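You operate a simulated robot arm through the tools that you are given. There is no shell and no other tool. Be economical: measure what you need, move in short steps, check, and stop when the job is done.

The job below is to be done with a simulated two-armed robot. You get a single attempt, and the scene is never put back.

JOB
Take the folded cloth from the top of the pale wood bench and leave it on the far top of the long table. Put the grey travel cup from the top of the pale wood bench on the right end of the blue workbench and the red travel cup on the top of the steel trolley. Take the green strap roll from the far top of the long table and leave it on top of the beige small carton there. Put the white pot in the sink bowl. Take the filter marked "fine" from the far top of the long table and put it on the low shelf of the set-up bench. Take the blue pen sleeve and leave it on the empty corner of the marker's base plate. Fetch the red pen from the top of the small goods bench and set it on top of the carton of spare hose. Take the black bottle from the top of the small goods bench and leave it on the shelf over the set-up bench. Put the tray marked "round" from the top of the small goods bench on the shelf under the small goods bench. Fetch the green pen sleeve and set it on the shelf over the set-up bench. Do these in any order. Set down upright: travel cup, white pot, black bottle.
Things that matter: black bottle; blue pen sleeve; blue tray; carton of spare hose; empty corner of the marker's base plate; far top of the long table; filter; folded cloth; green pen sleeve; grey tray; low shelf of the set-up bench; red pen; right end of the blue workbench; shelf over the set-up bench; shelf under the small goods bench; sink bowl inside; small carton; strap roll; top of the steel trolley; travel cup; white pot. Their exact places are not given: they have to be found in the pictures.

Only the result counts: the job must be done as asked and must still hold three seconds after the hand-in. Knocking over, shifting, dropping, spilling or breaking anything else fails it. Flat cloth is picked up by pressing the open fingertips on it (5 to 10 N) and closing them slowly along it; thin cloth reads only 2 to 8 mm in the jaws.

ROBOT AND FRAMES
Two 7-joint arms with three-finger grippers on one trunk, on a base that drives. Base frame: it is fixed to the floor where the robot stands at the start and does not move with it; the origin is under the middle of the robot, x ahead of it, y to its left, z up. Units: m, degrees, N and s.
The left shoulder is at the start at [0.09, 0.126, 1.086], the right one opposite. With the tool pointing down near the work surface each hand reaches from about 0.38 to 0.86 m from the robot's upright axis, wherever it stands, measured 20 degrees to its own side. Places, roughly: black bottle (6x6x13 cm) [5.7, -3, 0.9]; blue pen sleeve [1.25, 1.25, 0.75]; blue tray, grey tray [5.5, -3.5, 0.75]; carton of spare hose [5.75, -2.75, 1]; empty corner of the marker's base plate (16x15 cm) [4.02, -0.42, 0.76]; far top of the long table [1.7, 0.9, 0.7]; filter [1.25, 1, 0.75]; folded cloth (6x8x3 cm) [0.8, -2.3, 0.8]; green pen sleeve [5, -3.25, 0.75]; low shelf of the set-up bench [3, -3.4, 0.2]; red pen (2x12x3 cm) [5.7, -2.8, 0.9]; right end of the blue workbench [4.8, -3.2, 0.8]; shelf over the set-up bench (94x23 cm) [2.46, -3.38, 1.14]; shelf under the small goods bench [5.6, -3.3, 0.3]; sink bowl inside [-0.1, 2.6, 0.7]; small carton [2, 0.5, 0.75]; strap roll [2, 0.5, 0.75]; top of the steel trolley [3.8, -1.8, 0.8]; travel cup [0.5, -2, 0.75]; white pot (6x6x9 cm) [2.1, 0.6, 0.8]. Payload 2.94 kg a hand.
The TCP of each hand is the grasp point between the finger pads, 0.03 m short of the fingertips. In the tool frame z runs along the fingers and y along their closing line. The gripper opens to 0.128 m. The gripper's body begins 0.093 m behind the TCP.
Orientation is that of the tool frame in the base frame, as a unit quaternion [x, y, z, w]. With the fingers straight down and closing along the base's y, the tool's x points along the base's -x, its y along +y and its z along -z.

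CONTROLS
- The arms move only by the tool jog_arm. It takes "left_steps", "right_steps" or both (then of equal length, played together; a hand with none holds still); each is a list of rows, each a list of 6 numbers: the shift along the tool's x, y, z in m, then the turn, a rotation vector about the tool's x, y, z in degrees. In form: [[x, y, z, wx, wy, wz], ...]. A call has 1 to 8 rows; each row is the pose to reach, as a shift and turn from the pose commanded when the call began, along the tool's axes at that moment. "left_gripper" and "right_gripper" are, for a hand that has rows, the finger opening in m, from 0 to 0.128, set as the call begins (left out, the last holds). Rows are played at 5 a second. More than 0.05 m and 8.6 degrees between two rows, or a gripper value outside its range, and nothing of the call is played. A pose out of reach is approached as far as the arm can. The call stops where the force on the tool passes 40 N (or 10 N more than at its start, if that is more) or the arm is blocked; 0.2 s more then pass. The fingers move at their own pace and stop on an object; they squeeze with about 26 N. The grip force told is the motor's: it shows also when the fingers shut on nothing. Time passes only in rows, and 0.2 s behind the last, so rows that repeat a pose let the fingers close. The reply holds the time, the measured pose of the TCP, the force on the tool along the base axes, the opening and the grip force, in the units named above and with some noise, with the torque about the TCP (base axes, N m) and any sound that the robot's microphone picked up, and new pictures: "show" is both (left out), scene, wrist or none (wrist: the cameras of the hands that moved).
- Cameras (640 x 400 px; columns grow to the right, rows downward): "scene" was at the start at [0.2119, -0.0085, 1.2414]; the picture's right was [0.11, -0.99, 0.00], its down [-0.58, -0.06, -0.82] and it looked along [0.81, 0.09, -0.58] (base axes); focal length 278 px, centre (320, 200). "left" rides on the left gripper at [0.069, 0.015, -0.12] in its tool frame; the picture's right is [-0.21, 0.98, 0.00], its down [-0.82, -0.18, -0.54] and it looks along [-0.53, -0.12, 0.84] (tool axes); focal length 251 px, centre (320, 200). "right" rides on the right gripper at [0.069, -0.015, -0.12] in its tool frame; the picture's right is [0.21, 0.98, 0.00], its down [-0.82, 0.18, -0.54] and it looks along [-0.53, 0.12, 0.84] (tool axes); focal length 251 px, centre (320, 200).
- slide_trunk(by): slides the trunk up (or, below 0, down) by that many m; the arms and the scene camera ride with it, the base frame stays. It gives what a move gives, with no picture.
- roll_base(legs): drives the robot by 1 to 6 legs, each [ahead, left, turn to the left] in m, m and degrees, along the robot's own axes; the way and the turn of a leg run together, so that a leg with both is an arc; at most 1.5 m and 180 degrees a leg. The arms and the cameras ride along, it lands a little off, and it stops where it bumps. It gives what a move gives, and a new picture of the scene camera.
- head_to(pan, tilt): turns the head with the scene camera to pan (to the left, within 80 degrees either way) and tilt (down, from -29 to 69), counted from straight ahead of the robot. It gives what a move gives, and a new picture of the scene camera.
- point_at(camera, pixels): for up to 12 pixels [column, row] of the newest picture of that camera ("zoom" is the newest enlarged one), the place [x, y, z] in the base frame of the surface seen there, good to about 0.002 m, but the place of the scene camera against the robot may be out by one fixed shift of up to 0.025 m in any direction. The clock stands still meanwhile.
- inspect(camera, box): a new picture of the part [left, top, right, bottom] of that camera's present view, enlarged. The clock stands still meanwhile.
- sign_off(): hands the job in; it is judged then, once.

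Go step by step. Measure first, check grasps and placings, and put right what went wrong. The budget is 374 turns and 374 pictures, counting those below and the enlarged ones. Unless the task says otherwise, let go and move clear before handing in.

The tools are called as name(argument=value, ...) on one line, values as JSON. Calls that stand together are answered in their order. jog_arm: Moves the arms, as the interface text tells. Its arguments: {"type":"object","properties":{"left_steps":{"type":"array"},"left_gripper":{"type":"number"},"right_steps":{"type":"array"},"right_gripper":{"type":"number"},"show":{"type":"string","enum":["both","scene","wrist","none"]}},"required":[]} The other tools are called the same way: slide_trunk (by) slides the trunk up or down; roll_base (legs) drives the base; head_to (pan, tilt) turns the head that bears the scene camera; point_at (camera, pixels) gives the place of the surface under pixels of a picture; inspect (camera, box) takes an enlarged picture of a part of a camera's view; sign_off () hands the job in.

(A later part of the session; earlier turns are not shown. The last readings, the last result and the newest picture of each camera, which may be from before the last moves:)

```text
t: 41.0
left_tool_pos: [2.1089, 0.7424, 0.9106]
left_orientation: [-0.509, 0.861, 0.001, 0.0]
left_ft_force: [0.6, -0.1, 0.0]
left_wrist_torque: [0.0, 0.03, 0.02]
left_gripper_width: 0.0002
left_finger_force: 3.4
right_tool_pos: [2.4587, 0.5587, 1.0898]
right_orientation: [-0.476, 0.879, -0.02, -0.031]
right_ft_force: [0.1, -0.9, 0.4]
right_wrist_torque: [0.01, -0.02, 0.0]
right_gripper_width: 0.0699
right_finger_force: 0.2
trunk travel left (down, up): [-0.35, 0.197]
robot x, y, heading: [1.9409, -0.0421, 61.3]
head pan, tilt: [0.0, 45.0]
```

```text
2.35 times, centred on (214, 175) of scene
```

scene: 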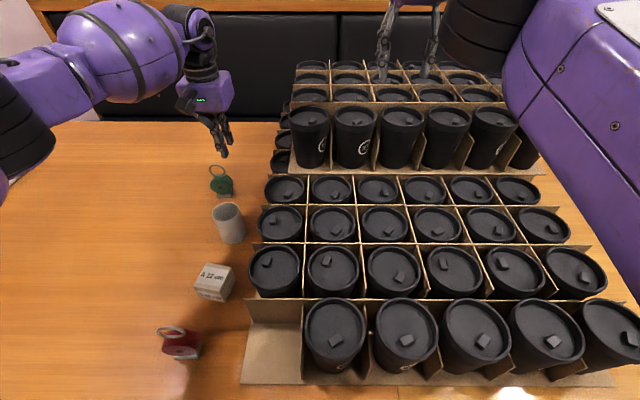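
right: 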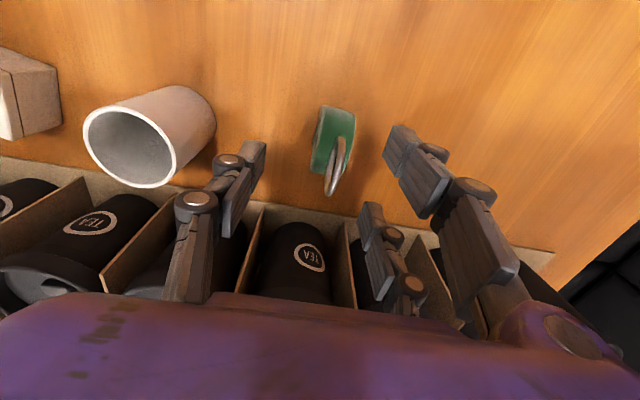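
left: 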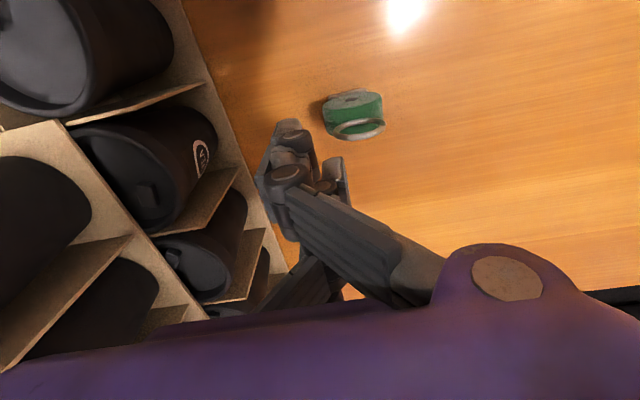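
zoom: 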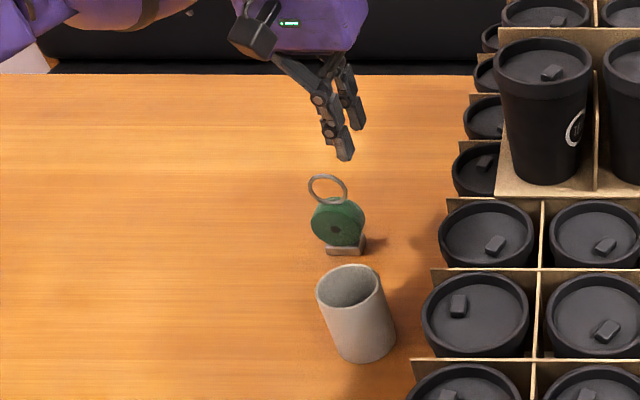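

The gripper really has one finger opposing a spaced pair, so the 2 cm thick roll slipped between the pair. I'll turn the hand 90° to grip the disc on its faces.

jog_arm(left_steps=[[0, 0.005, -0.01, 0, 0, 8.4], [0.002, 0.01, -0.02, 0, 0, 16.8], [0.003, 0.015, -0.02, 0, 0, 25.2], [0.004, 0.02, -0.02, 0, 0, 33.6], [0.005, 0.025, -0.02, 0, 0, 42], [0.006, 0.03, -0.02, 0, 0, 50.4], [0.0066, 0.0363, -0.02, 0, 0, 58.8], [0.0066, 0.0363, -0.02, 0, 0, 67.2]], left_gripper=0.07, show="none")

jog_arm(left_steps=[[0, 0, 0, 0, 0, 8.4], [0, 0, 0, 0, 0, 16.8], [0, 0, 0, 0, 0, 25], [0, 0, 0, 0, 0, 25]])

```text
t: 42.8
left_tool_pos: [2.0442, 0.6203, 0.9304]
left_orientation: [-0.15, 0.985, 0.086, -0.011]
left_ft_force: [0.3, 0.9, -0.5]
left_wrist_torque: [0.02, 0.01, -0.02]
left_gripper_width: 0.0699
left_finger_force: 0.0
left hand out of reach, approached as far as the arm can: row 2, 3, 4, 5, 6, 7, 8
right_tool_pos: [2.4582, 0.558, 1.0909]
right_orientation: [-0.477, 0.878, -0.019, -0.031]
right_ft_force: [0.1, 1.0, -0.4]
right_wrist_torque: [0.0, 0.05, 0.02]
right_gripper_width: 0.0702
right_finger_force: 0.1
trunk travel left (down, up): [-0.35, 0.197]
robot x, y, heading: [1.9409, -0.0384, 61.2]
head pan, tilt: [0.0, 45.0]
```

```text
t: 43.8
left_tool_pos: [2.0753, 0.5282, 0.9584]
left_orientation: [0.022, 0.992, 0.117, -0.028]
left_ft_force: [0.5, -0.1, -0.8]
left_wrist_torque: [0.0, 0.06, 0.01]
left_gripper_width: 0.0698
left_finger_force: 0.1
left hand out of reach, approached as far as the arm can: row 1, 2, 3, 4
right_tool_pos: [2.4616, 0.5594, 1.0886]
right_orientation: [-0.476, 0.879, -0.02, -0.031]
right_ft_force: [1.1, -0.4, 0.5]
right_wrist_torque: [-0.04, 0.03, 0.02]
right_gripper_width: 0.0701
right_finger_force: 0.1
trunk travel left (down, up): [-0.35, 0.197]
robot x, y, heading: [1.9431, -0.0372, 60.9]
head pan, tilt: [0.0, 45.0]
```

scene: 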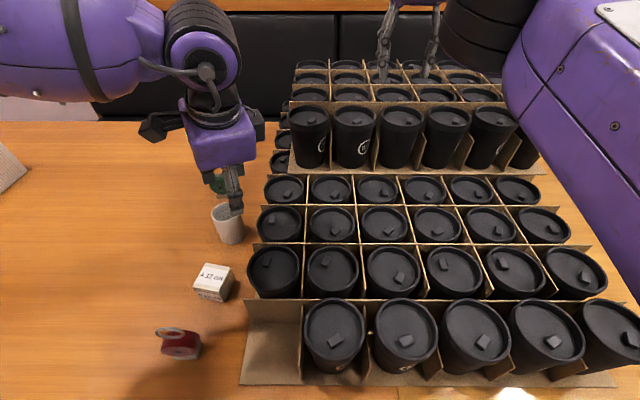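
left: 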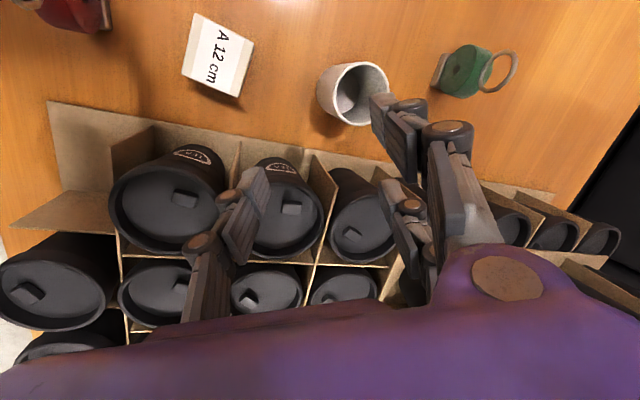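

The + turn isn't reachable for the left wrist, so I'll lift, undo it, and turn the other way (−90°).

jog_arm(left_steps=[[0.005, -0.006, -0.01, 1.74, 0.54, -7.93], [0.01, -0.012, -0.02, 3.48, 1.08, -15.86], [0.015, -0.018, -0.03, 5.2, 1.6, -23.8], [0.02, -0.025, -0.04, 6.95, 2.15, -31.7], [0.025, -0.03, -0.05, 8.7, 2.7, -39.6], [0.03, -0.036, -0.06, 10.4, 3.2, -47.6], [0.035, -0.042, -0.06, 12.2, 3.8, -55.5], [0.04, -0.05, -0.06, 13.9, 4.3, -63.4]], show="none")

jog_arm(left_steps=[[0, 0, 0, 0, 0, -8.4], [0, 0, 0, 0, 0, -16.8], [0, 0, 0, 0, 0, -25.2], [0, 0, 0, 0, 0, -33.6], [0, 0, 0, 0, 0, -42], [0, 0, 0, 0, 0, -50.4], [0, 0, 0, 0, 0, -58.8], [0, 0, 0, 0, 0, -67.2]], show="none")

jog_arm(left_steps=[[0, 0, 0, 0, 0, -8.4], [0, 0, 0, 0, 0, -16.8], [0, 0, 0, 0, 0, -22.8], [0, 0, 0, 0, 0, -22.8]])

```text
t: 45.6
left_tool_pos: [2.0282, 0.4653, 1.0139]
left_orientation: [-0.51, 0.86, 0.0, 0.001]
left_ft_force: [-0.4, -0.2, 0.5]
left_wrist_torque: [-0.02, -0.02, -0.01]
left_gripper_width: 0.0702
left_finger_force: 0.0
right_tool_pos: [2.4582, 0.5594, 1.0906]
right_orientation: [-0.476, 0.879, -0.021, -0.031]
right_ft_force: [0.8, 0.4, -0.1]
right_wrist_torque: [0.0, -0.02, -0.01]
right_gripper_width: 0.0703
right_finger_force: 0.1
trunk travel left (down, up): [-0.35, 0.197]
robot x, y, heading: [1.9415, -0.0405, 61.1]
head pan, tilt: [0.0, 45.0]
```

```text
t: 47.4
left_tool_pos: [2.0283, 0.4671, 1.0136]
left_orientation: [0.901, -0.434, 0.0, 0.0]
left_ft_force: [-0.3, -0.2, -0.5]
left_wrist_torque: [0.01, 0.02, 0.01]
left_gripper_width: 0.0699
left_finger_force: 0.1
right_tool_pos: [2.4598, 0.5583, 1.0897]
right_orientation: [-0.476, 0.879, -0.02, -0.03]
right_ft_force: [0.3, -0.1, -0.1]
right_wrist_torque: [0.0, 0.02, -0.03]
right_gripper_width: 0.0699
right_finger_force: 0.1
trunk travel left (down, up): [-0.35, 0.197]
robot x, y, heading: [1.9422, -0.0403, 61.3]
head pan, tilt: [0.0, 45.0]
```

```text
t: 48.4
left_tool_pos: [2.0288, 0.4661, 1.0116]
left_orientation: [0.969, -0.247, 0.0, -0.001]
left_ft_force: [0.1, 0.2, 0.3]
left_wrist_torque: [0.01, 0.01, 0.01]
left_gripper_width: 0.07
left_finger_force: 0.1
right_tool_pos: [2.4587, 0.5589, 1.0901]
right_orientation: [-0.477, 0.878, -0.021, -0.03]
right_ft_force: [0.4, 0.9, -0.4]
right_wrist_torque: [0.0, 0.03, 0.04]
right_gripper_width: 0.0701
right_finger_force: 0.1
trunk travel left (down, up): [-0.35, 0.197]
robot x, y, heading: [1.9402, -0.0456, 61.0]
head pan, tilt: [0.0, 45.0]
```

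scene: 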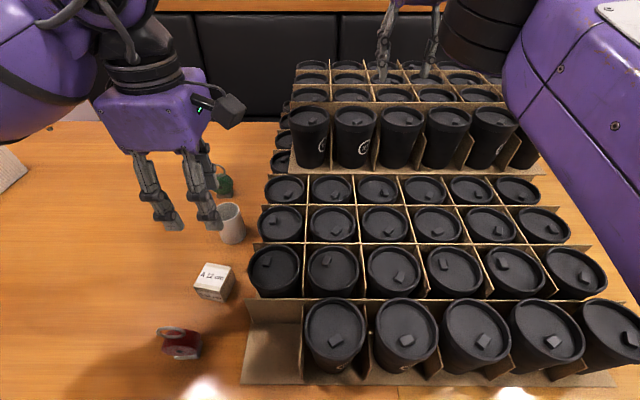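
left: 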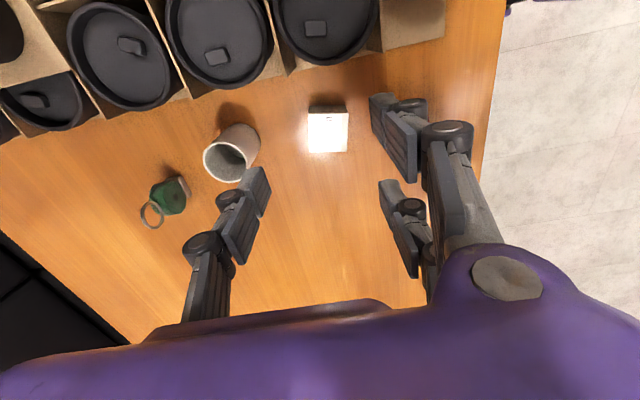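

−90° works. Measure carton top from here, then move over the roll at z≈0.92.

point_at(camera="left", pixels=[[309, 113], [347, 114], [346, 150], [309, 151], [328, 132], [230, 150]])

jog_arm(left_steps=[[-0.014, -0.04, 0.01, 0, 0, 0], [-0.028, -0.08, 0.02, 0, 0, 0], [-0.042, -0.12, 0.03, 0, 0, 0], [-0.056, -0.16, 0.045, 0, 0, 0], [-0.07, -0.2, 0.06, 0, 0, 0], [-0.085, -0.24, 0.075, 0, 0, 0], [-0.0985, -0.2745, 0.09, 0, 0, 0]])

```text
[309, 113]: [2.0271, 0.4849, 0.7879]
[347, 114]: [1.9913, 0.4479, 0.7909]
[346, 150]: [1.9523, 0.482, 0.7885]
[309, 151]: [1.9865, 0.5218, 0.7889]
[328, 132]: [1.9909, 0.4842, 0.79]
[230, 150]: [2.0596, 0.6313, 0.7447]
```

```text
t: 50.0
left_tool_pos: [2.0757, 0.7574, 0.9227]
left_orientation: [0.969, -0.249, -0.001, 0.001]
left_ft_force: [0.6, -0.1, 0.4]
left_wrist_torque: [-0.02, -0.02, -0.01]
left_gripper_width: 0.0699
left_finger_force: 0.1
right_tool_pos: [2.4602, 0.5607, 1.0885]
right_orientation: [-0.476, 0.878, -0.019, -0.031]
right_ft_force: [0.1, 0.1, 0.6]
right_wrist_torque: [-0.03, 0.03, 0.03]
right_gripper_width: 0.07
right_finger_force: 0.0
trunk travel left (down, up): [-0.35, 0.197]
robot x, y, heading: [1.9409, -0.0417, 61.2]
head pan, tilt: [0.0, 45.0]
```

scene: 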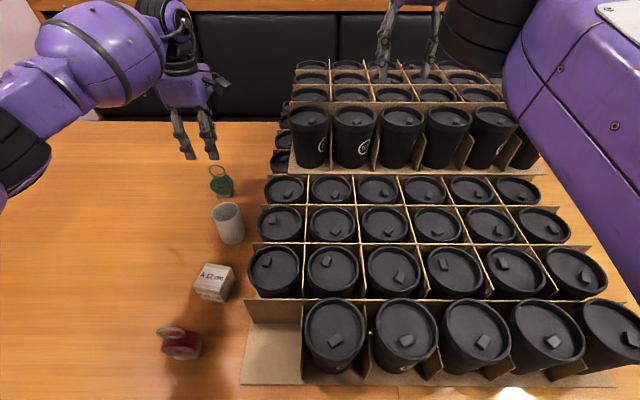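
left: 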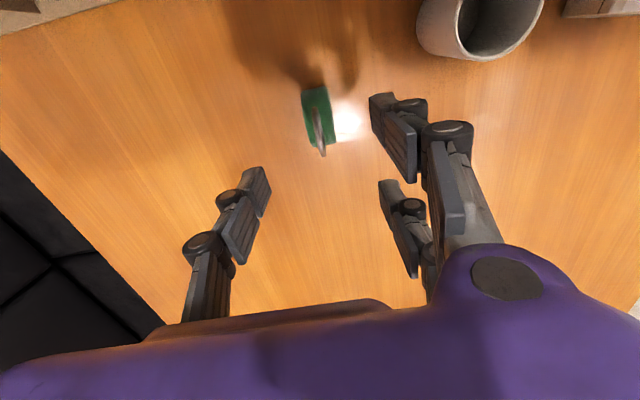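

The roll at (318,118) is aligned between the fingers as predicted (row 121). Descend and close.

jog_arm(left_steps=[[0, 0, 0.045, 0, 0, 0], [0, 0, 0.09, 0, 0, 0], [0, 0, 0.137, 0, 0, 0], [0, 0, 0.137, 0, 0, 0]], show="wrist")

jog_arm(left_steps=[[0, 0, 0, 0, 0, 0], [0, 0, 0, 0, 0, 0], [0, 0, 0, 0, 0, 0], [0, 0, 0, 0, 0, 0], [0, 0, -0.01, 0, 0, 0]], left_gripper=0, show="wrist")

```text
t: 51.0
left_tool_pos: [2.0727, 0.7558, 0.7858]
left_orientation: [0.969, -0.248, 0.001, -0.001]
left_ft_force: [-0.2, -0.6, 0.8]
left_wrist_torque: [0.01, 0.03, 0.02]
left_gripper_width: 0.0697
left_finger_force: 0.0
right_tool_pos: [2.4593, 0.5586, 1.0892]
right_orientation: [-0.476, 0.879, -0.02, -0.031]
right_ft_force: [-0.5, -0.8, 0.1]
right_wrist_torque: [0.05, 0.01, -0.01]
right_gripper_width: 0.0699
right_finger_force: 0.1
trunk travel left (down, up): [-0.35, 0.197]
robot x, y, heading: [1.9447, -0.0398, 61.1]
head pan, tilt: [0.0, 45.0]
```

left: 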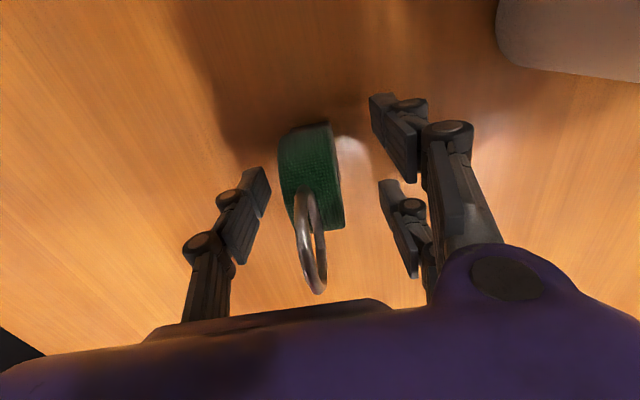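

```text
t: 52.2
left_tool_pos: [2.0759, 0.7559, 0.7946]
left_orientation: [0.969, -0.249, 0.001, 0.0]
left_ft_force: [-0.6, 0.2, -0.3]
left_wrist_torque: [-0.01, 0.03, 0.0]
left_gripper_width: 0.0252
left_finger_force: 26.1
right_tool_pos: [2.4582, 0.5583, 1.0913]
right_orientation: [-0.476, 0.879, -0.02, -0.031]
right_ft_force: [-0.7, -0.2, 0.1]
right_wrist_torque: [0.03, 0.04, -0.01]
right_gripper_width: 0.0701
right_finger_force: 0.1
trunk travel left (down, up): [-0.35, 0.197]
robot x, y, heading: [1.9408, -0.0407, 61.2]
head pan, tilt: [0.0, 45.0]
```

left: 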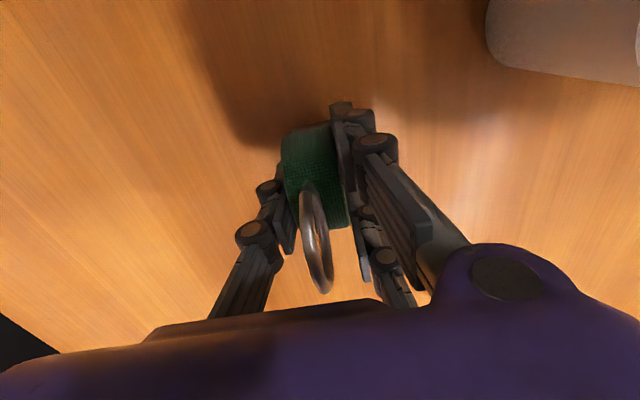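

Gripped at 25 mm with 26 N. Lift and carry over the carton (centre 1.989,0.484; top 0.789).

jog_arm(left_steps=[[0, 0, -0.045, 0, 0, 0], [0.002, 0.01, -0.09, 0, 0, 0], [0.01, 0.045, -0.12, 0, 0, 0], [0.018, 0.093, -0.12, 0, 0, 0], [0.027, 0.141, -0.12, 0, 0, 0], [0.036, 0.189, -0.12, 0, 0, 0], [0.045, 0.236, -0.12, 0, 0, 0], [0.0541, 0.28, -0.11, 0, 0, 0]])

```text
t: 54.0
left_tool_pos: [1.9877, 0.4834, 0.9087]
left_orientation: [0.969, -0.248, 0.0, -0.001]
left_ft_force: [-0.3, -0.7, -0.2]
left_wrist_torque: [0.04, 0.04, -0.01]
left_gripper_width: 0.0253
left_finger_force: 26.2
right_tool_pos: [2.4586, 0.5587, 1.0892]
right_orientation: [-0.476, 0.878, -0.021, -0.031]
right_ft_force: [-0.1, -0.7, -0.7]
right_wrist_torque: [0.02, 0.01, -0.01]
right_gripper_width: 0.0699
right_finger_force: 0.1
trunk travel left (down, up): [-0.35, 0.197]
robot x, y, heading: [1.9394, -0.0469, 61.3]
head pan, tilt: [0.0, 45.0]
```

scene: 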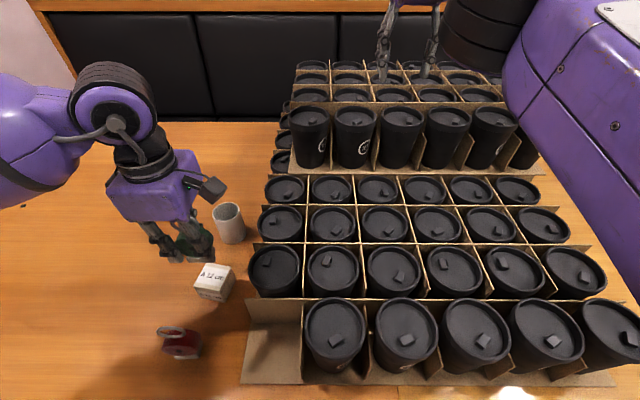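
left: 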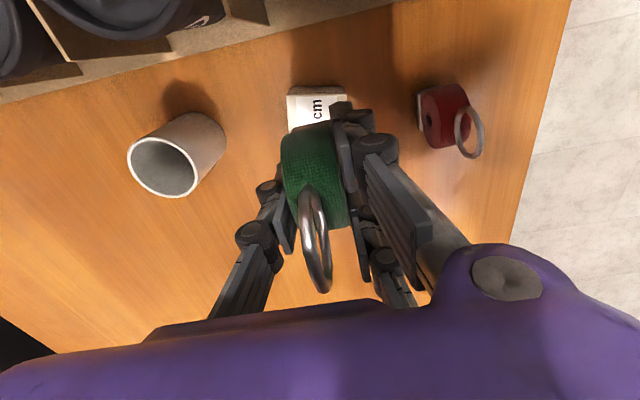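

Carton top corners visible at (290,90) and (345,90); check the real centre by measuring.

inspect(camera="left", box=[260, 70, 388, 150])

point_at(camera="zoom", pixels=[[145, 90], [420, 85], [150, 145], [155, 260], [300, 120], [160, 300], [250, 200]])

```text
5.00 times, centred on (324, 110) of left
```

zoom: 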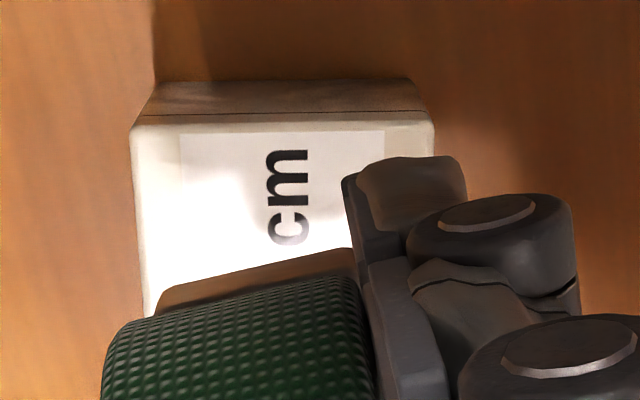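

```text
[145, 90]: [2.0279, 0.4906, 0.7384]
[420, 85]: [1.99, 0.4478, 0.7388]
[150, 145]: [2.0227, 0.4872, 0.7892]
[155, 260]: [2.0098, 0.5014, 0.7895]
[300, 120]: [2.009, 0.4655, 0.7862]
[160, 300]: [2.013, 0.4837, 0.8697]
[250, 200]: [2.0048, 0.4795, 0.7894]
```

Centre is confirmed at (1.990,0.484), within 3 mm of the TCP. Lower gently to the carton top.

jog_arm(left_steps=[[0.003, 0, 0.04, 0, 0, 0], [0.003, 0, 0.065, 0, 0, 0], [0.003, 0, 0.072, 0, 0, 0], [0.003, 0, 0.075, 0, 0, 0], [0.003, 0, 0.075, 0, 0, 0]], show="wrist")

```text
t: 55.2
left_tool_pos: [1.9896, 0.4822, 0.8334]
left_orientation: [0.969, -0.249, 0.001, -0.004]
left_ft_force: [-3.8, 2.9, 22.3]
left_wrist_torque: [0.19, 0.06, 0.02]
left_gripper_width: 0.0255
left_finger_force: 25.9
right_tool_pos: [2.4583, 0.5579, 1.0909]
right_orientation: [-0.476, 0.879, -0.018, -0.03]
right_ft_force: [-0.2, -0.1, 0.2]
right_wrist_torque: [0.01, 0.02, 0.02]
right_gripper_width: 0.07
right_finger_force: 0.0
trunk travel left (down, up): [-0.35, 0.197]
robot x, y, heading: [1.9425, -0.0419, 61.2]
head pan, tilt: [0.0, 45.0]
```

left: 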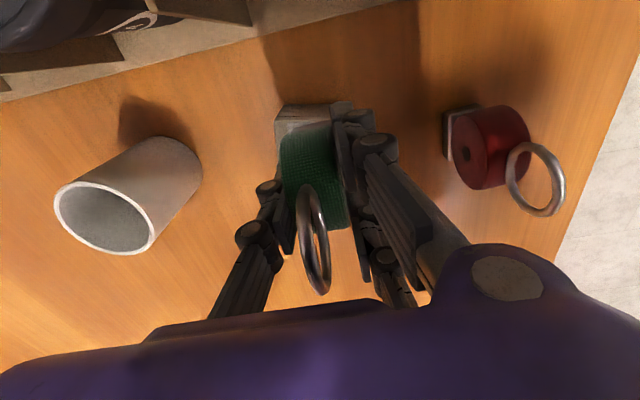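

Contact at 22 N; ease by 2 mm, release, and lift away.

jog_arm(left_steps=[[0, 0, -0.002, 0, 0, 0], [0, 0, -0.002, 0, 0, 0]], show="none")

jog_arm(left_steps=[[0, 0, 0, 0, 0, 0], [0, 0, 0, 0, 0, 0], [0, 0, -0.03, 0, 0, 0], [0, 0, -0.08, 0, 0, 0], [0, 0, -0.13, 0, 0, 0]], left_gripper=0.08)

```text
t: 55.8
left_tool_pos: [1.9895, 0.4814, 0.8354]
left_orientation: [0.969, -0.249, 0.001, 0.0]
left_ft_force: [-0.5, 3.4, 7.6]
left_wrist_torque: [0.28, -0.13, -0.01]
left_gripper_width: 0.0254
left_finger_force: 25.9
right_tool_pos: [2.4593, 0.5596, 1.09]
right_orientation: [-0.477, 0.878, -0.02, -0.031]
right_ft_force: [0.9, 0.8, -0.6]
right_wrist_torque: [-0.01, -0.02, -0.02]
right_gripper_width: 0.0698
right_finger_force: 0.0
trunk travel left (down, up): [-0.35, 0.197]
robot x, y, heading: [1.9414, -0.0393, 61.1]
head pan, tilt: [0.0, 45.0]
```

```text
t: 57.0
left_tool_pos: [1.9874, 0.4799, 0.9647]
left_orientation: [0.969, -0.248, 0.0, 0.0]
left_ft_force: [-0.2, -0.1, 0.4]
left_wrist_torque: [0.01, 0.01, -0.03]
left_gripper_width: 0.0799
left_finger_force: 0.0
right_tool_pos: [2.4595, 0.5587, 1.0896]
right_orientation: [-0.476, 0.879, -0.02, -0.03]
right_ft_force: [0.4, -0.8, 0.3]
right_wrist_torque: [0.0, 0.0, 0.0]
right_gripper_width: 0.0698
right_finger_force: 0.1
trunk travel left (down, up): [-0.35, 0.197]
robot x, y, heading: [1.9405, -0.0402, 61.1]
head pan, tilt: [0.0, 45.0]
```

scene: 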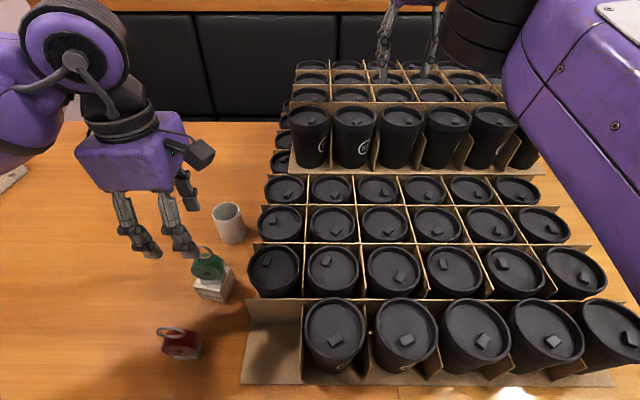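
left: 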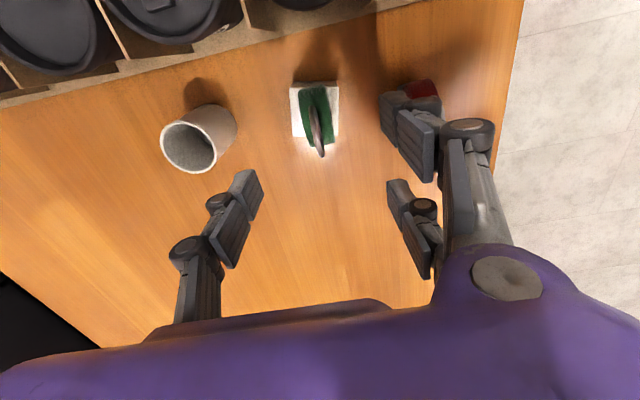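

The strap roll stands on the carton. Next the pot: measure its rim and base.

point_at(camera="left", pixels=[[165, 150], [212, 145], [188, 171], [190, 122], [214, 108], [234, 125]])

inspect(camera="left", box=[140, 60, 364, 200])

```text
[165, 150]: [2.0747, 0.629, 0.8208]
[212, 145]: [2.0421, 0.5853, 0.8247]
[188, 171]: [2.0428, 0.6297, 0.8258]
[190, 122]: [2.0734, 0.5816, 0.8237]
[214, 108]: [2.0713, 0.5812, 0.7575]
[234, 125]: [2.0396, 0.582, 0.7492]
```

```text
2.86 times, centred on (252, 130) of left
```

zoom: 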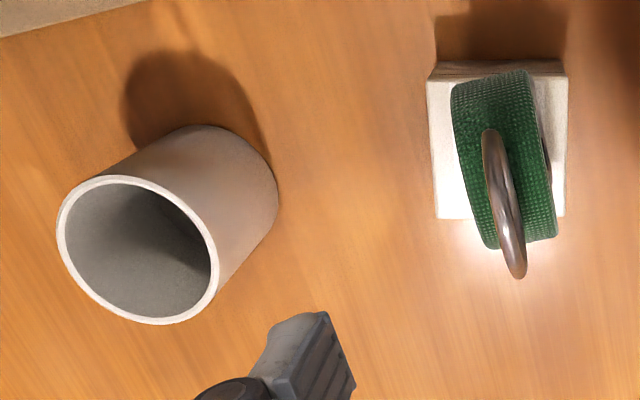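

Pot centre (2.0585,0.605), rim 0.825. Move over it, then descend.

jog_arm(left_steps=[[0, -0.048, -0.01, 0, 0, 0], [0.001, -0.096, -0.01, 0, 0, 0], [0.0025, -0.144, 0, 0, 0, 0], [0.0025, -0.144, 0.045, 0, 0, 0], [0.0025, -0.144, 0.09, 0, 0, 0], [0.0025, -0.144, 0.13, 0, 0, 0]], left_gripper=0.1, show="wrist")

```text
t: 58.4
left_tool_pos: [2.0604, 0.6074, 0.8343]
left_orientation: [0.968, -0.249, 0.001, -0.001]
left_ft_force: [0.5, -0.4, -0.2]
left_wrist_torque: [-0.02, 0.0, 0.02]
left_gripper_width: 0.1
left_finger_force: 0.1
right_tool_pos: [2.4595, 0.5605, 1.089]
right_orientation: [-0.476, 0.879, -0.021, -0.03]
right_ft_force: [-0.2, 0.7, 0.0]
right_wrist_torque: [-0.03, -0.03, 0.04]
right_gripper_width: 0.0699
right_finger_force: 0.1
trunk travel left (down, up): [-0.35, 0.197]
robot x, y, heading: [1.9415, -0.0375, 61.2]
head pan, tilt: [0.0, 45.0]
```

left: 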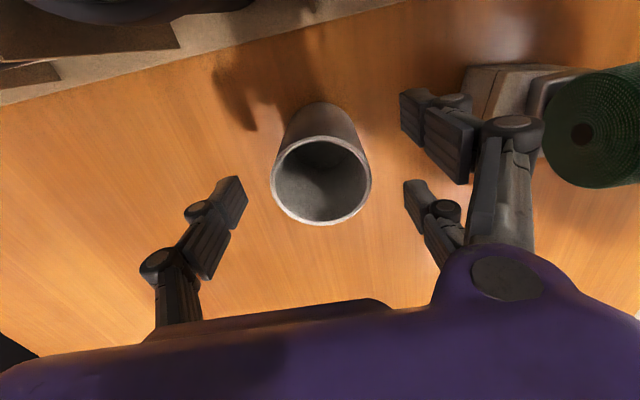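

Pot is centred at (320,180). Descend 4.5 cm, close, and lift.

jog_arm(left_steps=[[0, 0, 0.023, 0, 0, 0], [0, 0, 0.045, 0, 0, 0], [0, 0, 0.045, 0, 0, 0]], show="wrist")

jog_arm(left_steps=[[0, 0, 0, 0, 0, 0], [0, 0, 0, 0, 0, 0], [0, 0, 0, 0, 0, 0], [0, 0, 0, 0, 0, 0], [0, 0, -0.03, 0, 0, 0], [0, 0, -0.08, 0, 0, 0], [0, 0, -0.13, 0, 0, 0], [0, 0, -0.18, 0, 0, 0]], left_gripper=0)

```text
t: 59.2
left_tool_pos: [2.0597, 0.6071, 0.7883]
left_orientation: [0.969, -0.248, 0.001, -0.001]
left_ft_force: [0.1, 1.4, 0.1]
left_wrist_torque: [-0.01, 0.01, 0.02]
left_gripper_width: 0.1
left_finger_force: 0.1
right_tool_pos: [2.46, 0.5598, 1.0894]
right_orientation: [-0.476, 0.879, -0.02, -0.031]
right_ft_force: [0.1, -0.5, 0.4]
right_wrist_torque: [0.01, -0.01, 0.03]
right_gripper_width: 0.07
right_finger_force: 0.0
trunk travel left (down, up): [-0.35, 0.197]
robot x, y, heading: [1.9433, -0.0411, 60.9]
head pan, tilt: [0.0, 45.0]
```

left: 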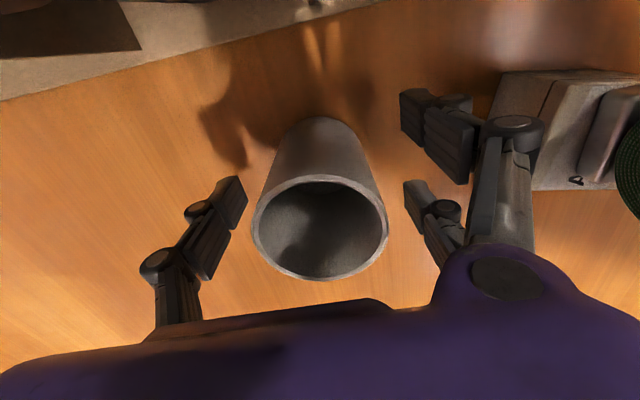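

```text
t: 61.0
left_tool_pos: [2.0564, 0.6046, 0.9702]
left_orientation: [0.969, -0.249, 0.0, 0.0]
left_ft_force: [0.4, 0.4, -0.1]
left_wrist_torque: [0.02, 0.02, -0.01]
left_gripper_width: 0.0
left_finger_force: 2.7
right_tool_pos: [2.4595, 0.5592, 1.0896]
right_orientation: [-0.477, 0.878, -0.02, -0.031]
right_ft_force: [0.0, 0.2, 0.0]
right_wrist_torque: [0.05, -0.01, 0.0]
right_gripper_width: 0.0697
right_finger_force: 0.1
trunk travel left (down, up): [-0.35, 0.197]
robot x, y, heading: [1.9383, -0.0425, 61.1]
head pan, tilt: [0.0, 45.0]
```

scene: 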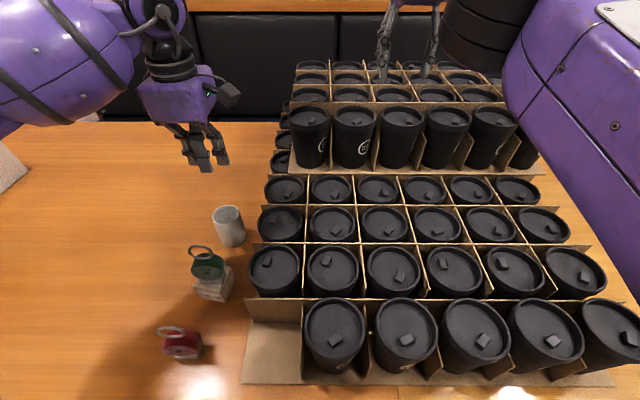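
left: 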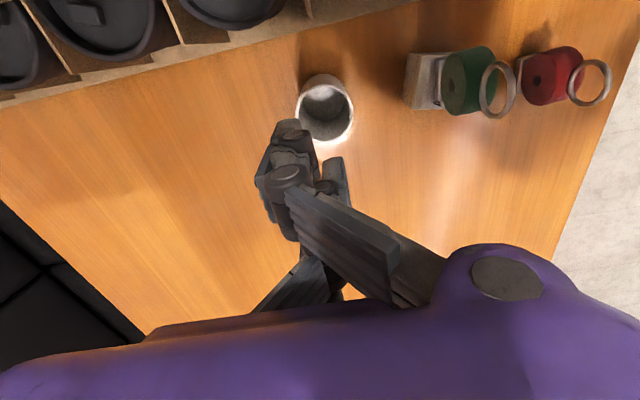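

The pot slipped out too; I need the true finger geometry. I'll reopen the hand and measure its fingers with the wrist camera.

jog_arm(left_steps=[[0, 0, 0, 0, 0, 0], [0, 0, 0, 0, 0, 0], [0, 0, 0, 0, 0, 0]], left_gripper=0.1, show="wrist")

inspect(camera="left", box=[140, 80, 560, 340])

point_at(camera="left", pixels=[[230, 182], [240, 190], [215, 225], [160, 265], [404, 95], [412, 110], [450, 145], [505, 125], [410, 190], [412, 205], [445, 210], [445, 250]])

```text
t: 61.8
left_tool_pos: [2.0566, 0.6057, 0.9687]
left_orientation: [0.969, -0.248, -0.001, 0.001]
left_ft_force: [0.3, -0.3, 0.6]
left_wrist_torque: [0.02, -0.01, -0.02]
left_gripper_width: 0.0916
left_finger_force: 0.1
right_tool_pos: [2.4592, 0.5589, 1.09]
right_orientation: [-0.476, 0.879, -0.02, -0.03]
right_ft_force: [-0.4, 0.2, 0.4]
right_wrist_torque: [0.02, -0.01, -0.01]
right_gripper_width: 0.0701
right_finger_force: 0.1
trunk travel left (down, up): [-0.35, 0.197]
robot x, y, heading: [1.9392, -0.0431, 61.4]
head pan, tilt: [0.0, 45.0]
```

left: 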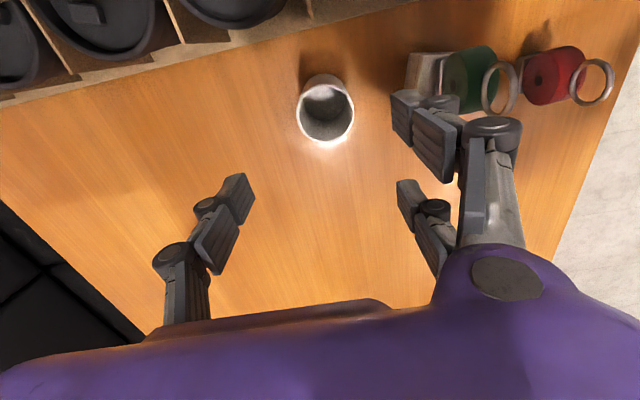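

```text
1.52 times, centred on (350, 210) of left
```

zoom: 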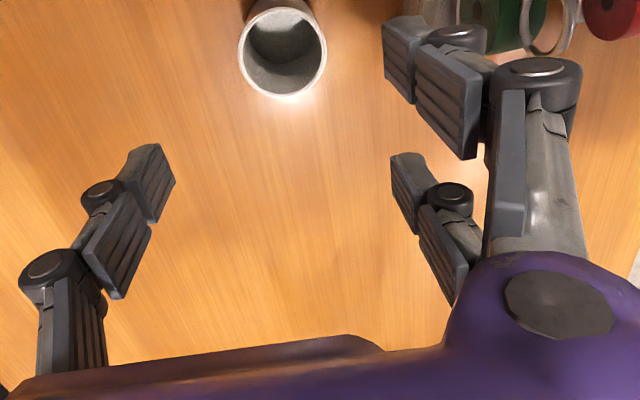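

```text
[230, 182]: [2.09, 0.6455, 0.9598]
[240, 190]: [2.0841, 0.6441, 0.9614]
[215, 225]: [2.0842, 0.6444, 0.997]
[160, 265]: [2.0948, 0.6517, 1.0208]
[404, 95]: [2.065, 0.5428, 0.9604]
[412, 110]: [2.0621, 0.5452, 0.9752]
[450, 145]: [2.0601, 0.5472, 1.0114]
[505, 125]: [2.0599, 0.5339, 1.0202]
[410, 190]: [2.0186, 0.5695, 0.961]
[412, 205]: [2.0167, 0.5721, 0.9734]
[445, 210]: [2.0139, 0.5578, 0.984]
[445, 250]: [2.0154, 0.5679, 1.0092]
```

Fingers are one centre finger opposing a pair spaced ±27 mm. I'll measure the pot again before regrasping, this time checking before lifting.

point_at(camera="left", pixels=[[299, 110], [352, 108], [325, 79], [326, 142]])

inspect(camera="left", box=[276, 60, 372, 160])

```text
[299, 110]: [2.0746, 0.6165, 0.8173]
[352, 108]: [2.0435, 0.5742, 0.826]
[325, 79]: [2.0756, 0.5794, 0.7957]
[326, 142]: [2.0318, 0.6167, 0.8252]
```

```text
4.00 times, centred on (324, 110) of left
```

zoom: 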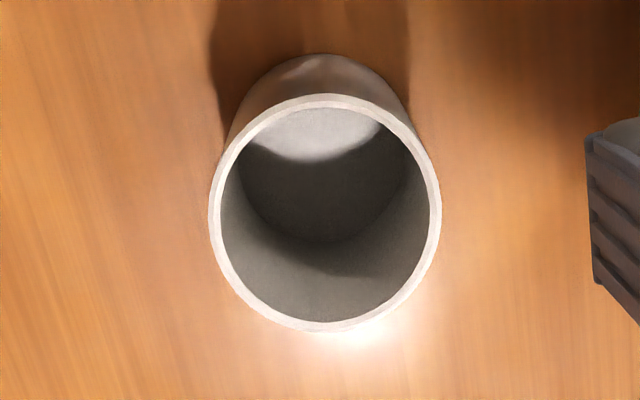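

Pot is now at (2.0585,0.5955). Regrasp: descend with 0.09 opening, close, and look before lifting.

jog_arm(left_steps=[[0.0066, 0.008, 0.04, 0, 0, 0], [0.0066, 0.008, 0.08, 0, 0, 0], [0.0066, 0.008, 0.12, 0, 0, 0], [0.0066, 0.008, 0.16, 0, 0, 0], [0.0066, 0.008, 0.185, 0, 0, 0], [0.0066, 0.008, 0.185, 0, 0, 0]], left_gripper=0.09, show="wrist")

jog_arm(left_steps=[[0, 0, 0, 0, 0, 0], [0, 0, 0, 0, 0, 0]], left_gripper=0.05, show="wrist")

```text
t: 63.2
left_tool_pos: [2.0612, 0.5947, 0.7837]
left_orientation: [0.969, -0.249, 0.0, -0.001]
left_ft_force: [0.2, 0.5, 0.4]
left_wrist_torque: [0.02, 0.0, -0.02]
left_gripper_width: 0.0903
left_finger_force: 0.2
right_tool_pos: [2.4602, 0.5591, 1.0895]
right_orientation: [-0.476, 0.879, -0.02, -0.032]
right_ft_force: [-0.6, 0.1, -0.3]
right_wrist_torque: [-0.01, 0.04, -0.03]
right_gripper_width: 0.0701
right_finger_force: 0.0
trunk travel left (down, up): [-0.35, 0.197]
robot x, y, heading: [1.9412, -0.0393, 60.9]
head pan, tilt: [0.0, 45.0]
```

left: 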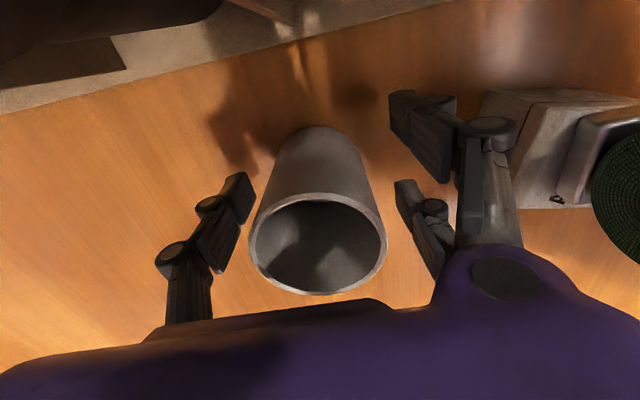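

```text
t: 63.8
left_tool_pos: [2.0591, 0.5937, 0.7846]
left_orientation: [0.969, -0.249, 0.0, -0.002]
left_ft_force: [0.4, 0.4, 1.5]
left_wrist_torque: [0.04, 0.06, 0.01]
left_gripper_width: 0.0547
left_finger_force: 25.7
right_tool_pos: [2.4586, 0.5587, 1.0912]
right_orientation: [-0.476, 0.879, -0.02, -0.031]
right_ft_force: [0.7, 0.0, 0.0]
right_wrist_torque: [0.0, 0.0, -0.02]
right_gripper_width: 0.07
right_finger_force: 0.1
trunk travel left (down, up): [-0.35, 0.197]
robot x, y, heading: [1.9402, -0.0431, 61.3]
head pan, tilt: [0.0, 45.0]
```

left: 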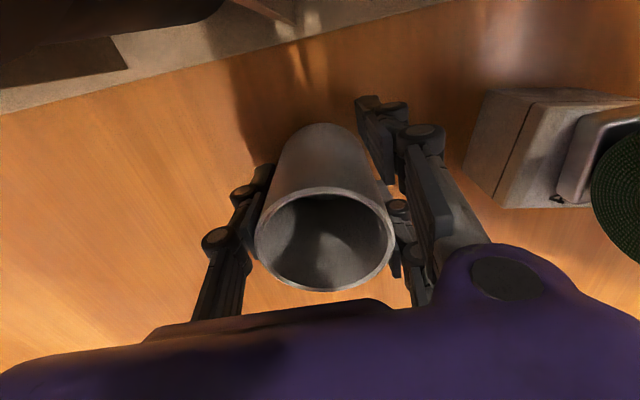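

Gripped at 54.7 mm, 26 N. Lift slowly 2 cm and check.

jog_arm(left_steps=[[0, 0, -0.002, 0, 0, 0], [0, 0, -0.006, 0, 0, 0], [0, 0, -0.012, 0, 0, 0], [0, 0, -0.02, 0, 0, 0]], left_gripper=0.04, show="wrist")

```text
t: 64.8
left_tool_pos: [2.0618, 0.5952, 0.8032]
left_orientation: [0.969, -0.249, 0.0, 0.0]
left_ft_force: [0.0, 0.4, -1.9]
left_wrist_torque: [0.01, -0.03, -0.03]
left_gripper_width: 0.0541
left_finger_force: 26.2
right_tool_pos: [2.4593, 0.5587, 1.0901]
right_orientation: [-0.477, 0.878, -0.02, -0.03]
right_ft_force: [-0.2, 0.0, 0.0]
right_wrist_torque: [-0.01, 0.02, -0.01]
right_gripper_width: 0.0701
right_finger_force: 0.0
trunk travel left (down, up): [-0.35, 0.197]
robot x, y, heading: [1.9425, -0.042, 60.9]
head pan, tilt: [0.0, 45.0]
```

left: 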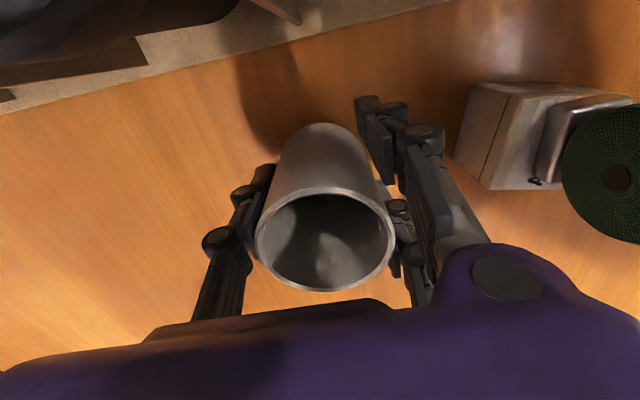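

The pot is held and off the table. Continue lifting slowly and watch the width.

jog_arm(left_steps=[[0, 0, -0.015, 0, 0, 0], [0, 0, -0.03, 0, 0, 0], [0, 0, -0.045, 0, 0, 0], [0, 0, -0.06, 0, 0, 0], [0, 0, -0.075, 0, 0, 0], [0, 0, -0.09, 0, 0, 0], [0, 0, -0.105, 0, 0, 0], [0, 0, -0.12, 0, 0, 0]], show="wrist")

```text
t: 66.6
left_tool_pos: [2.0616, 0.5965, 0.9242]
left_orientation: [0.969, -0.249, 0.0, 0.0]
left_ft_force: [0.1, 0.8, -1.5]
left_wrist_torque: [-0.01, -0.04, -0.02]
left_gripper_width: 0.054
left_finger_force: 26.4
right_tool_pos: [2.4593, 0.5589, 1.0893]
right_orientation: [-0.476, 0.879, -0.019, -0.03]
right_ft_force: [-0.6, -0.5, -0.5]
right_wrist_torque: [0.01, -0.03, -0.01]
right_gripper_width: 0.0701
right_finger_force: 0.1
trunk travel left (down, up): [-0.35, 0.197]
robot x, y, heading: [1.9408, -0.0419, 60.6]
head pan, tilt: [0.0, 45.0]
```

left: 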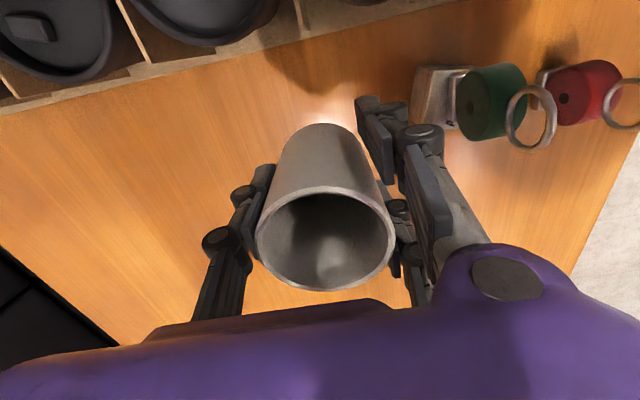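

The pot is secure. Back straight away from the table, then check clearance.

roll_base(legs=[[-0.6, 0, 0]])

head_to(pan=80, tilt=25)

```text
t: 70.0
left_tool_pos: [1.7736, 0.0744, 0.9246]
left_orientation: [0.969, -0.249, -0.001, 0.0]
left_ft_force: [0.5, 1.1, -1.1]
left_wrist_torque: [0.01, -0.02, 0.01]
left_gripper_width: 0.0539
left_finger_force: 25.7
right_tool_pos: [2.1726, 0.0364, 1.0891]
right_orientation: [-0.476, 0.878, -0.021, -0.031]
right_ft_force: [-0.5, 0.3, 0.6]
right_wrist_torque: [0.04, -0.01, 0.0]
right_gripper_width: 0.07
right_finger_force: 0.0
trunk travel left (down, up): [-0.35, 0.197]
robot x, y, heading: [1.656, -0.564, 61.2]
head pan, tilt: [0.0, 45.0]
```

scene: 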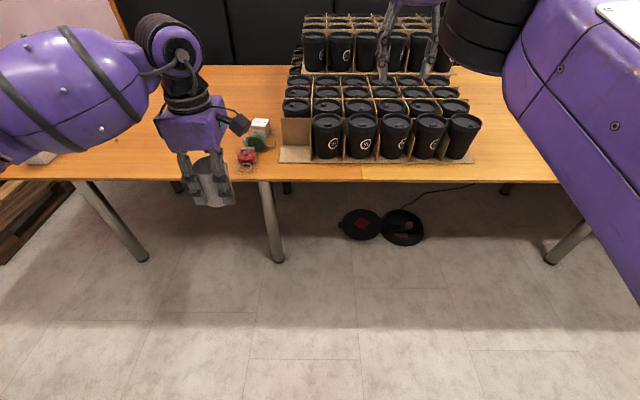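

```text
t: 71.5
left_tool_pos: [1.7744, 0.0749, 0.9235]
left_orientation: [0.969, -0.249, -0.001, 0.0]
left_ft_force: [0.4, 0.0, -1.2]
left_wrist_torque: [0.0, 0.0, -0.03]
left_gripper_width: 0.054
left_finger_force: 26.1
right_tool_pos: [2.1717, 0.037, 1.0899]
right_orientation: [-0.476, 0.879, -0.021, -0.031]
right_ft_force: [-0.7, 0.2, 0.4]
right_wrist_torque: [0.0, 0.03, -0.02]
right_gripper_width: 0.0701
right_finger_force: 0.1
trunk travel left (down, up): [-0.35, 0.197]
robot x, y, heading: [1.6566, -0.5659, 61.5]
head pan, tilt: [80.0, 25.0]
```

scene: 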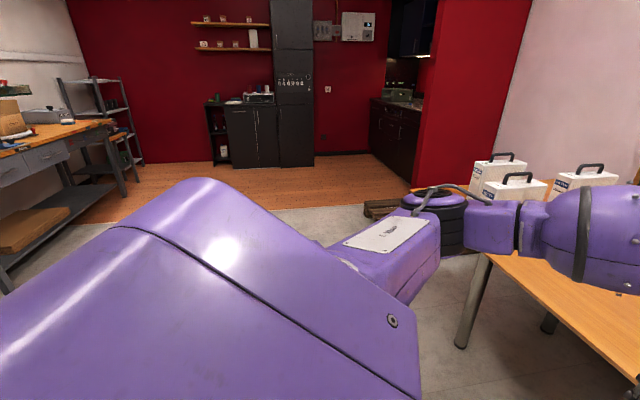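

In the last front view the green roll at (258,142) looks in front of the carton (260,127); I must check it closely.

head_to(pan=0, tilt=35)

inspect(camera="scene", box=[210, 130, 310, 240])

```text
t: 73.0
left_tool_pos: [1.7735, 0.0743, 0.9232]
left_orientation: [0.969, -0.248, 0.001, 0.0]
left_ft_force: [0.3, 1.0, -1.9]
left_wrist_torque: [0.01, 0.03, -0.02]
left_gripper_width: 0.0539
left_finger_force: 26.3
right_tool_pos: [2.1713, 0.038, 1.0901]
right_orientation: [-0.476, 0.878, -0.021, -0.031]
right_ft_force: [-0.6, -0.7, -0.2]
right_wrist_torque: [0.03, 0.01, -0.02]
right_gripper_width: 0.0698
right_finger_force: 0.1
trunk travel left (down, up): [-0.35, 0.197]
robot x, y, heading: [1.6568, -0.5656, 61.4]
head pan, tilt: [0.0, 35.0]
```

scene: 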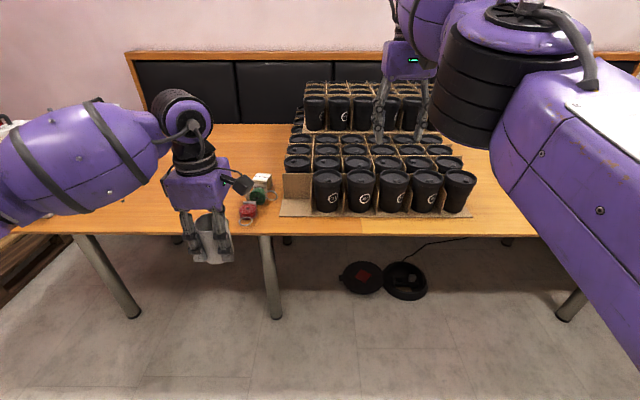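

```text
3.64 times, centred on (260, 185) of scene
```

zoom: 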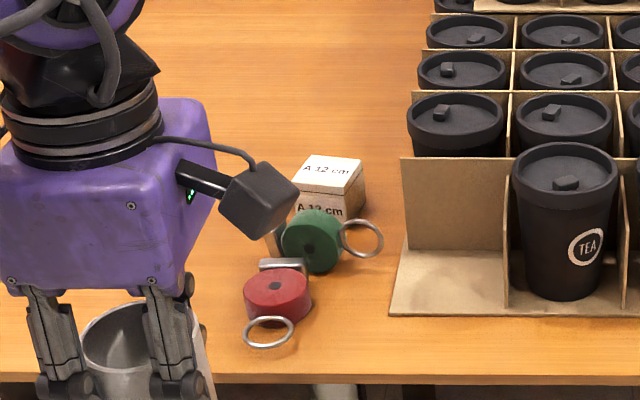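

While backing, the pot bottom (0.88) clipped the roll's ring and knocked green and red over; I'll fix both after delivering the pot. Drive toward the kitchen, keeping left along the table front.

roll_base(legs=[[-0.03, 1.0, 0], [0, 1.0, 0], [0, 0.8, 0]])

head_to(pan=0, tilt=20)

```text
t: 97.9
left_tool_pos: [-0.7205, 1.3888, 0.9234]
left_orientation: [0.97, -0.243, 0.001, 0.0]
left_ft_force: [-0.1, 0.1, -2.6]
left_wrist_torque: [-0.01, 0.01, 0.0]
left_gripper_width: 0.0524
left_finger_force: 26.3
right_tool_pos: [-0.3227, 1.3555, 1.0884]
right_orientation: [-0.481, 0.876, -0.021, -0.031]
right_ft_force: [0.2, 0.4, -0.4]
right_wrist_torque: [0.03, -0.05, -0.03]
right_gripper_width: 0.0699
right_finger_force: 0.0
trunk travel left (down, up): [-0.35, 0.197]
robot x, y, heading: [-0.8324, 0.7513, 61.6]
head pan, tilt: [0.0, 35.0]
```

scene: 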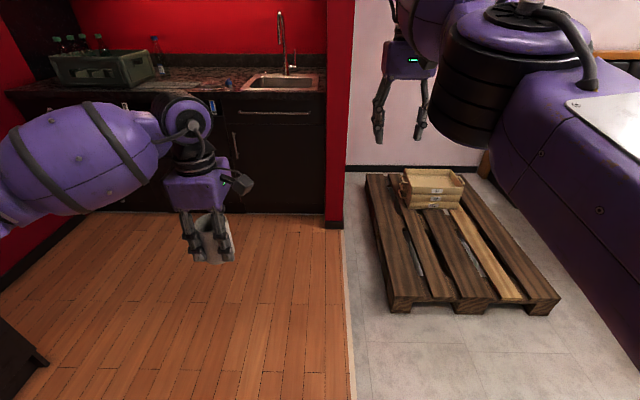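

```text
t: 98.7
left_tool_pos: [-0.7208, 1.3882, 0.9239]
left_orientation: [0.97, -0.243, 0.0, 0.0]
left_ft_force: [0.1, 0.7, -1.0]
left_wrist_torque: [-0.01, 0.0, -0.01]
left_gripper_width: 0.0528
left_finger_force: 26.0
right_tool_pos: [-0.3227, 1.3564, 1.09]
right_orientation: [-0.481, 0.876, -0.021, -0.03]
right_ft_force: [0.6, 0.0, -0.1]
right_wrist_torque: [-0.01, 0.0, -0.01]
right_gripper_width: 0.07
right_finger_force: 0.1
trunk travel left (down, up): [-0.35, 0.197]
robot x, y, heading: [-0.8345, 0.7496, 62.0]
head pan, tilt: [0.0, 20.0]
```

scene: 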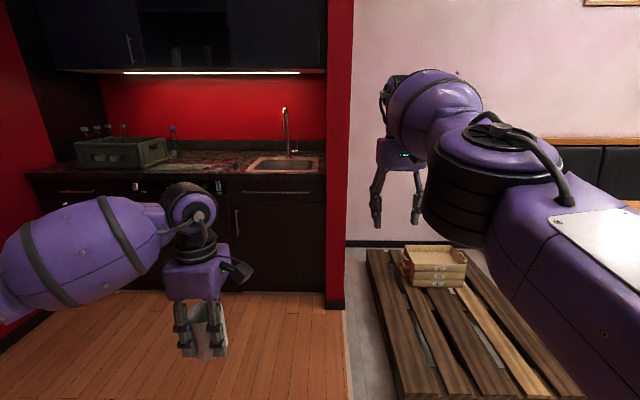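

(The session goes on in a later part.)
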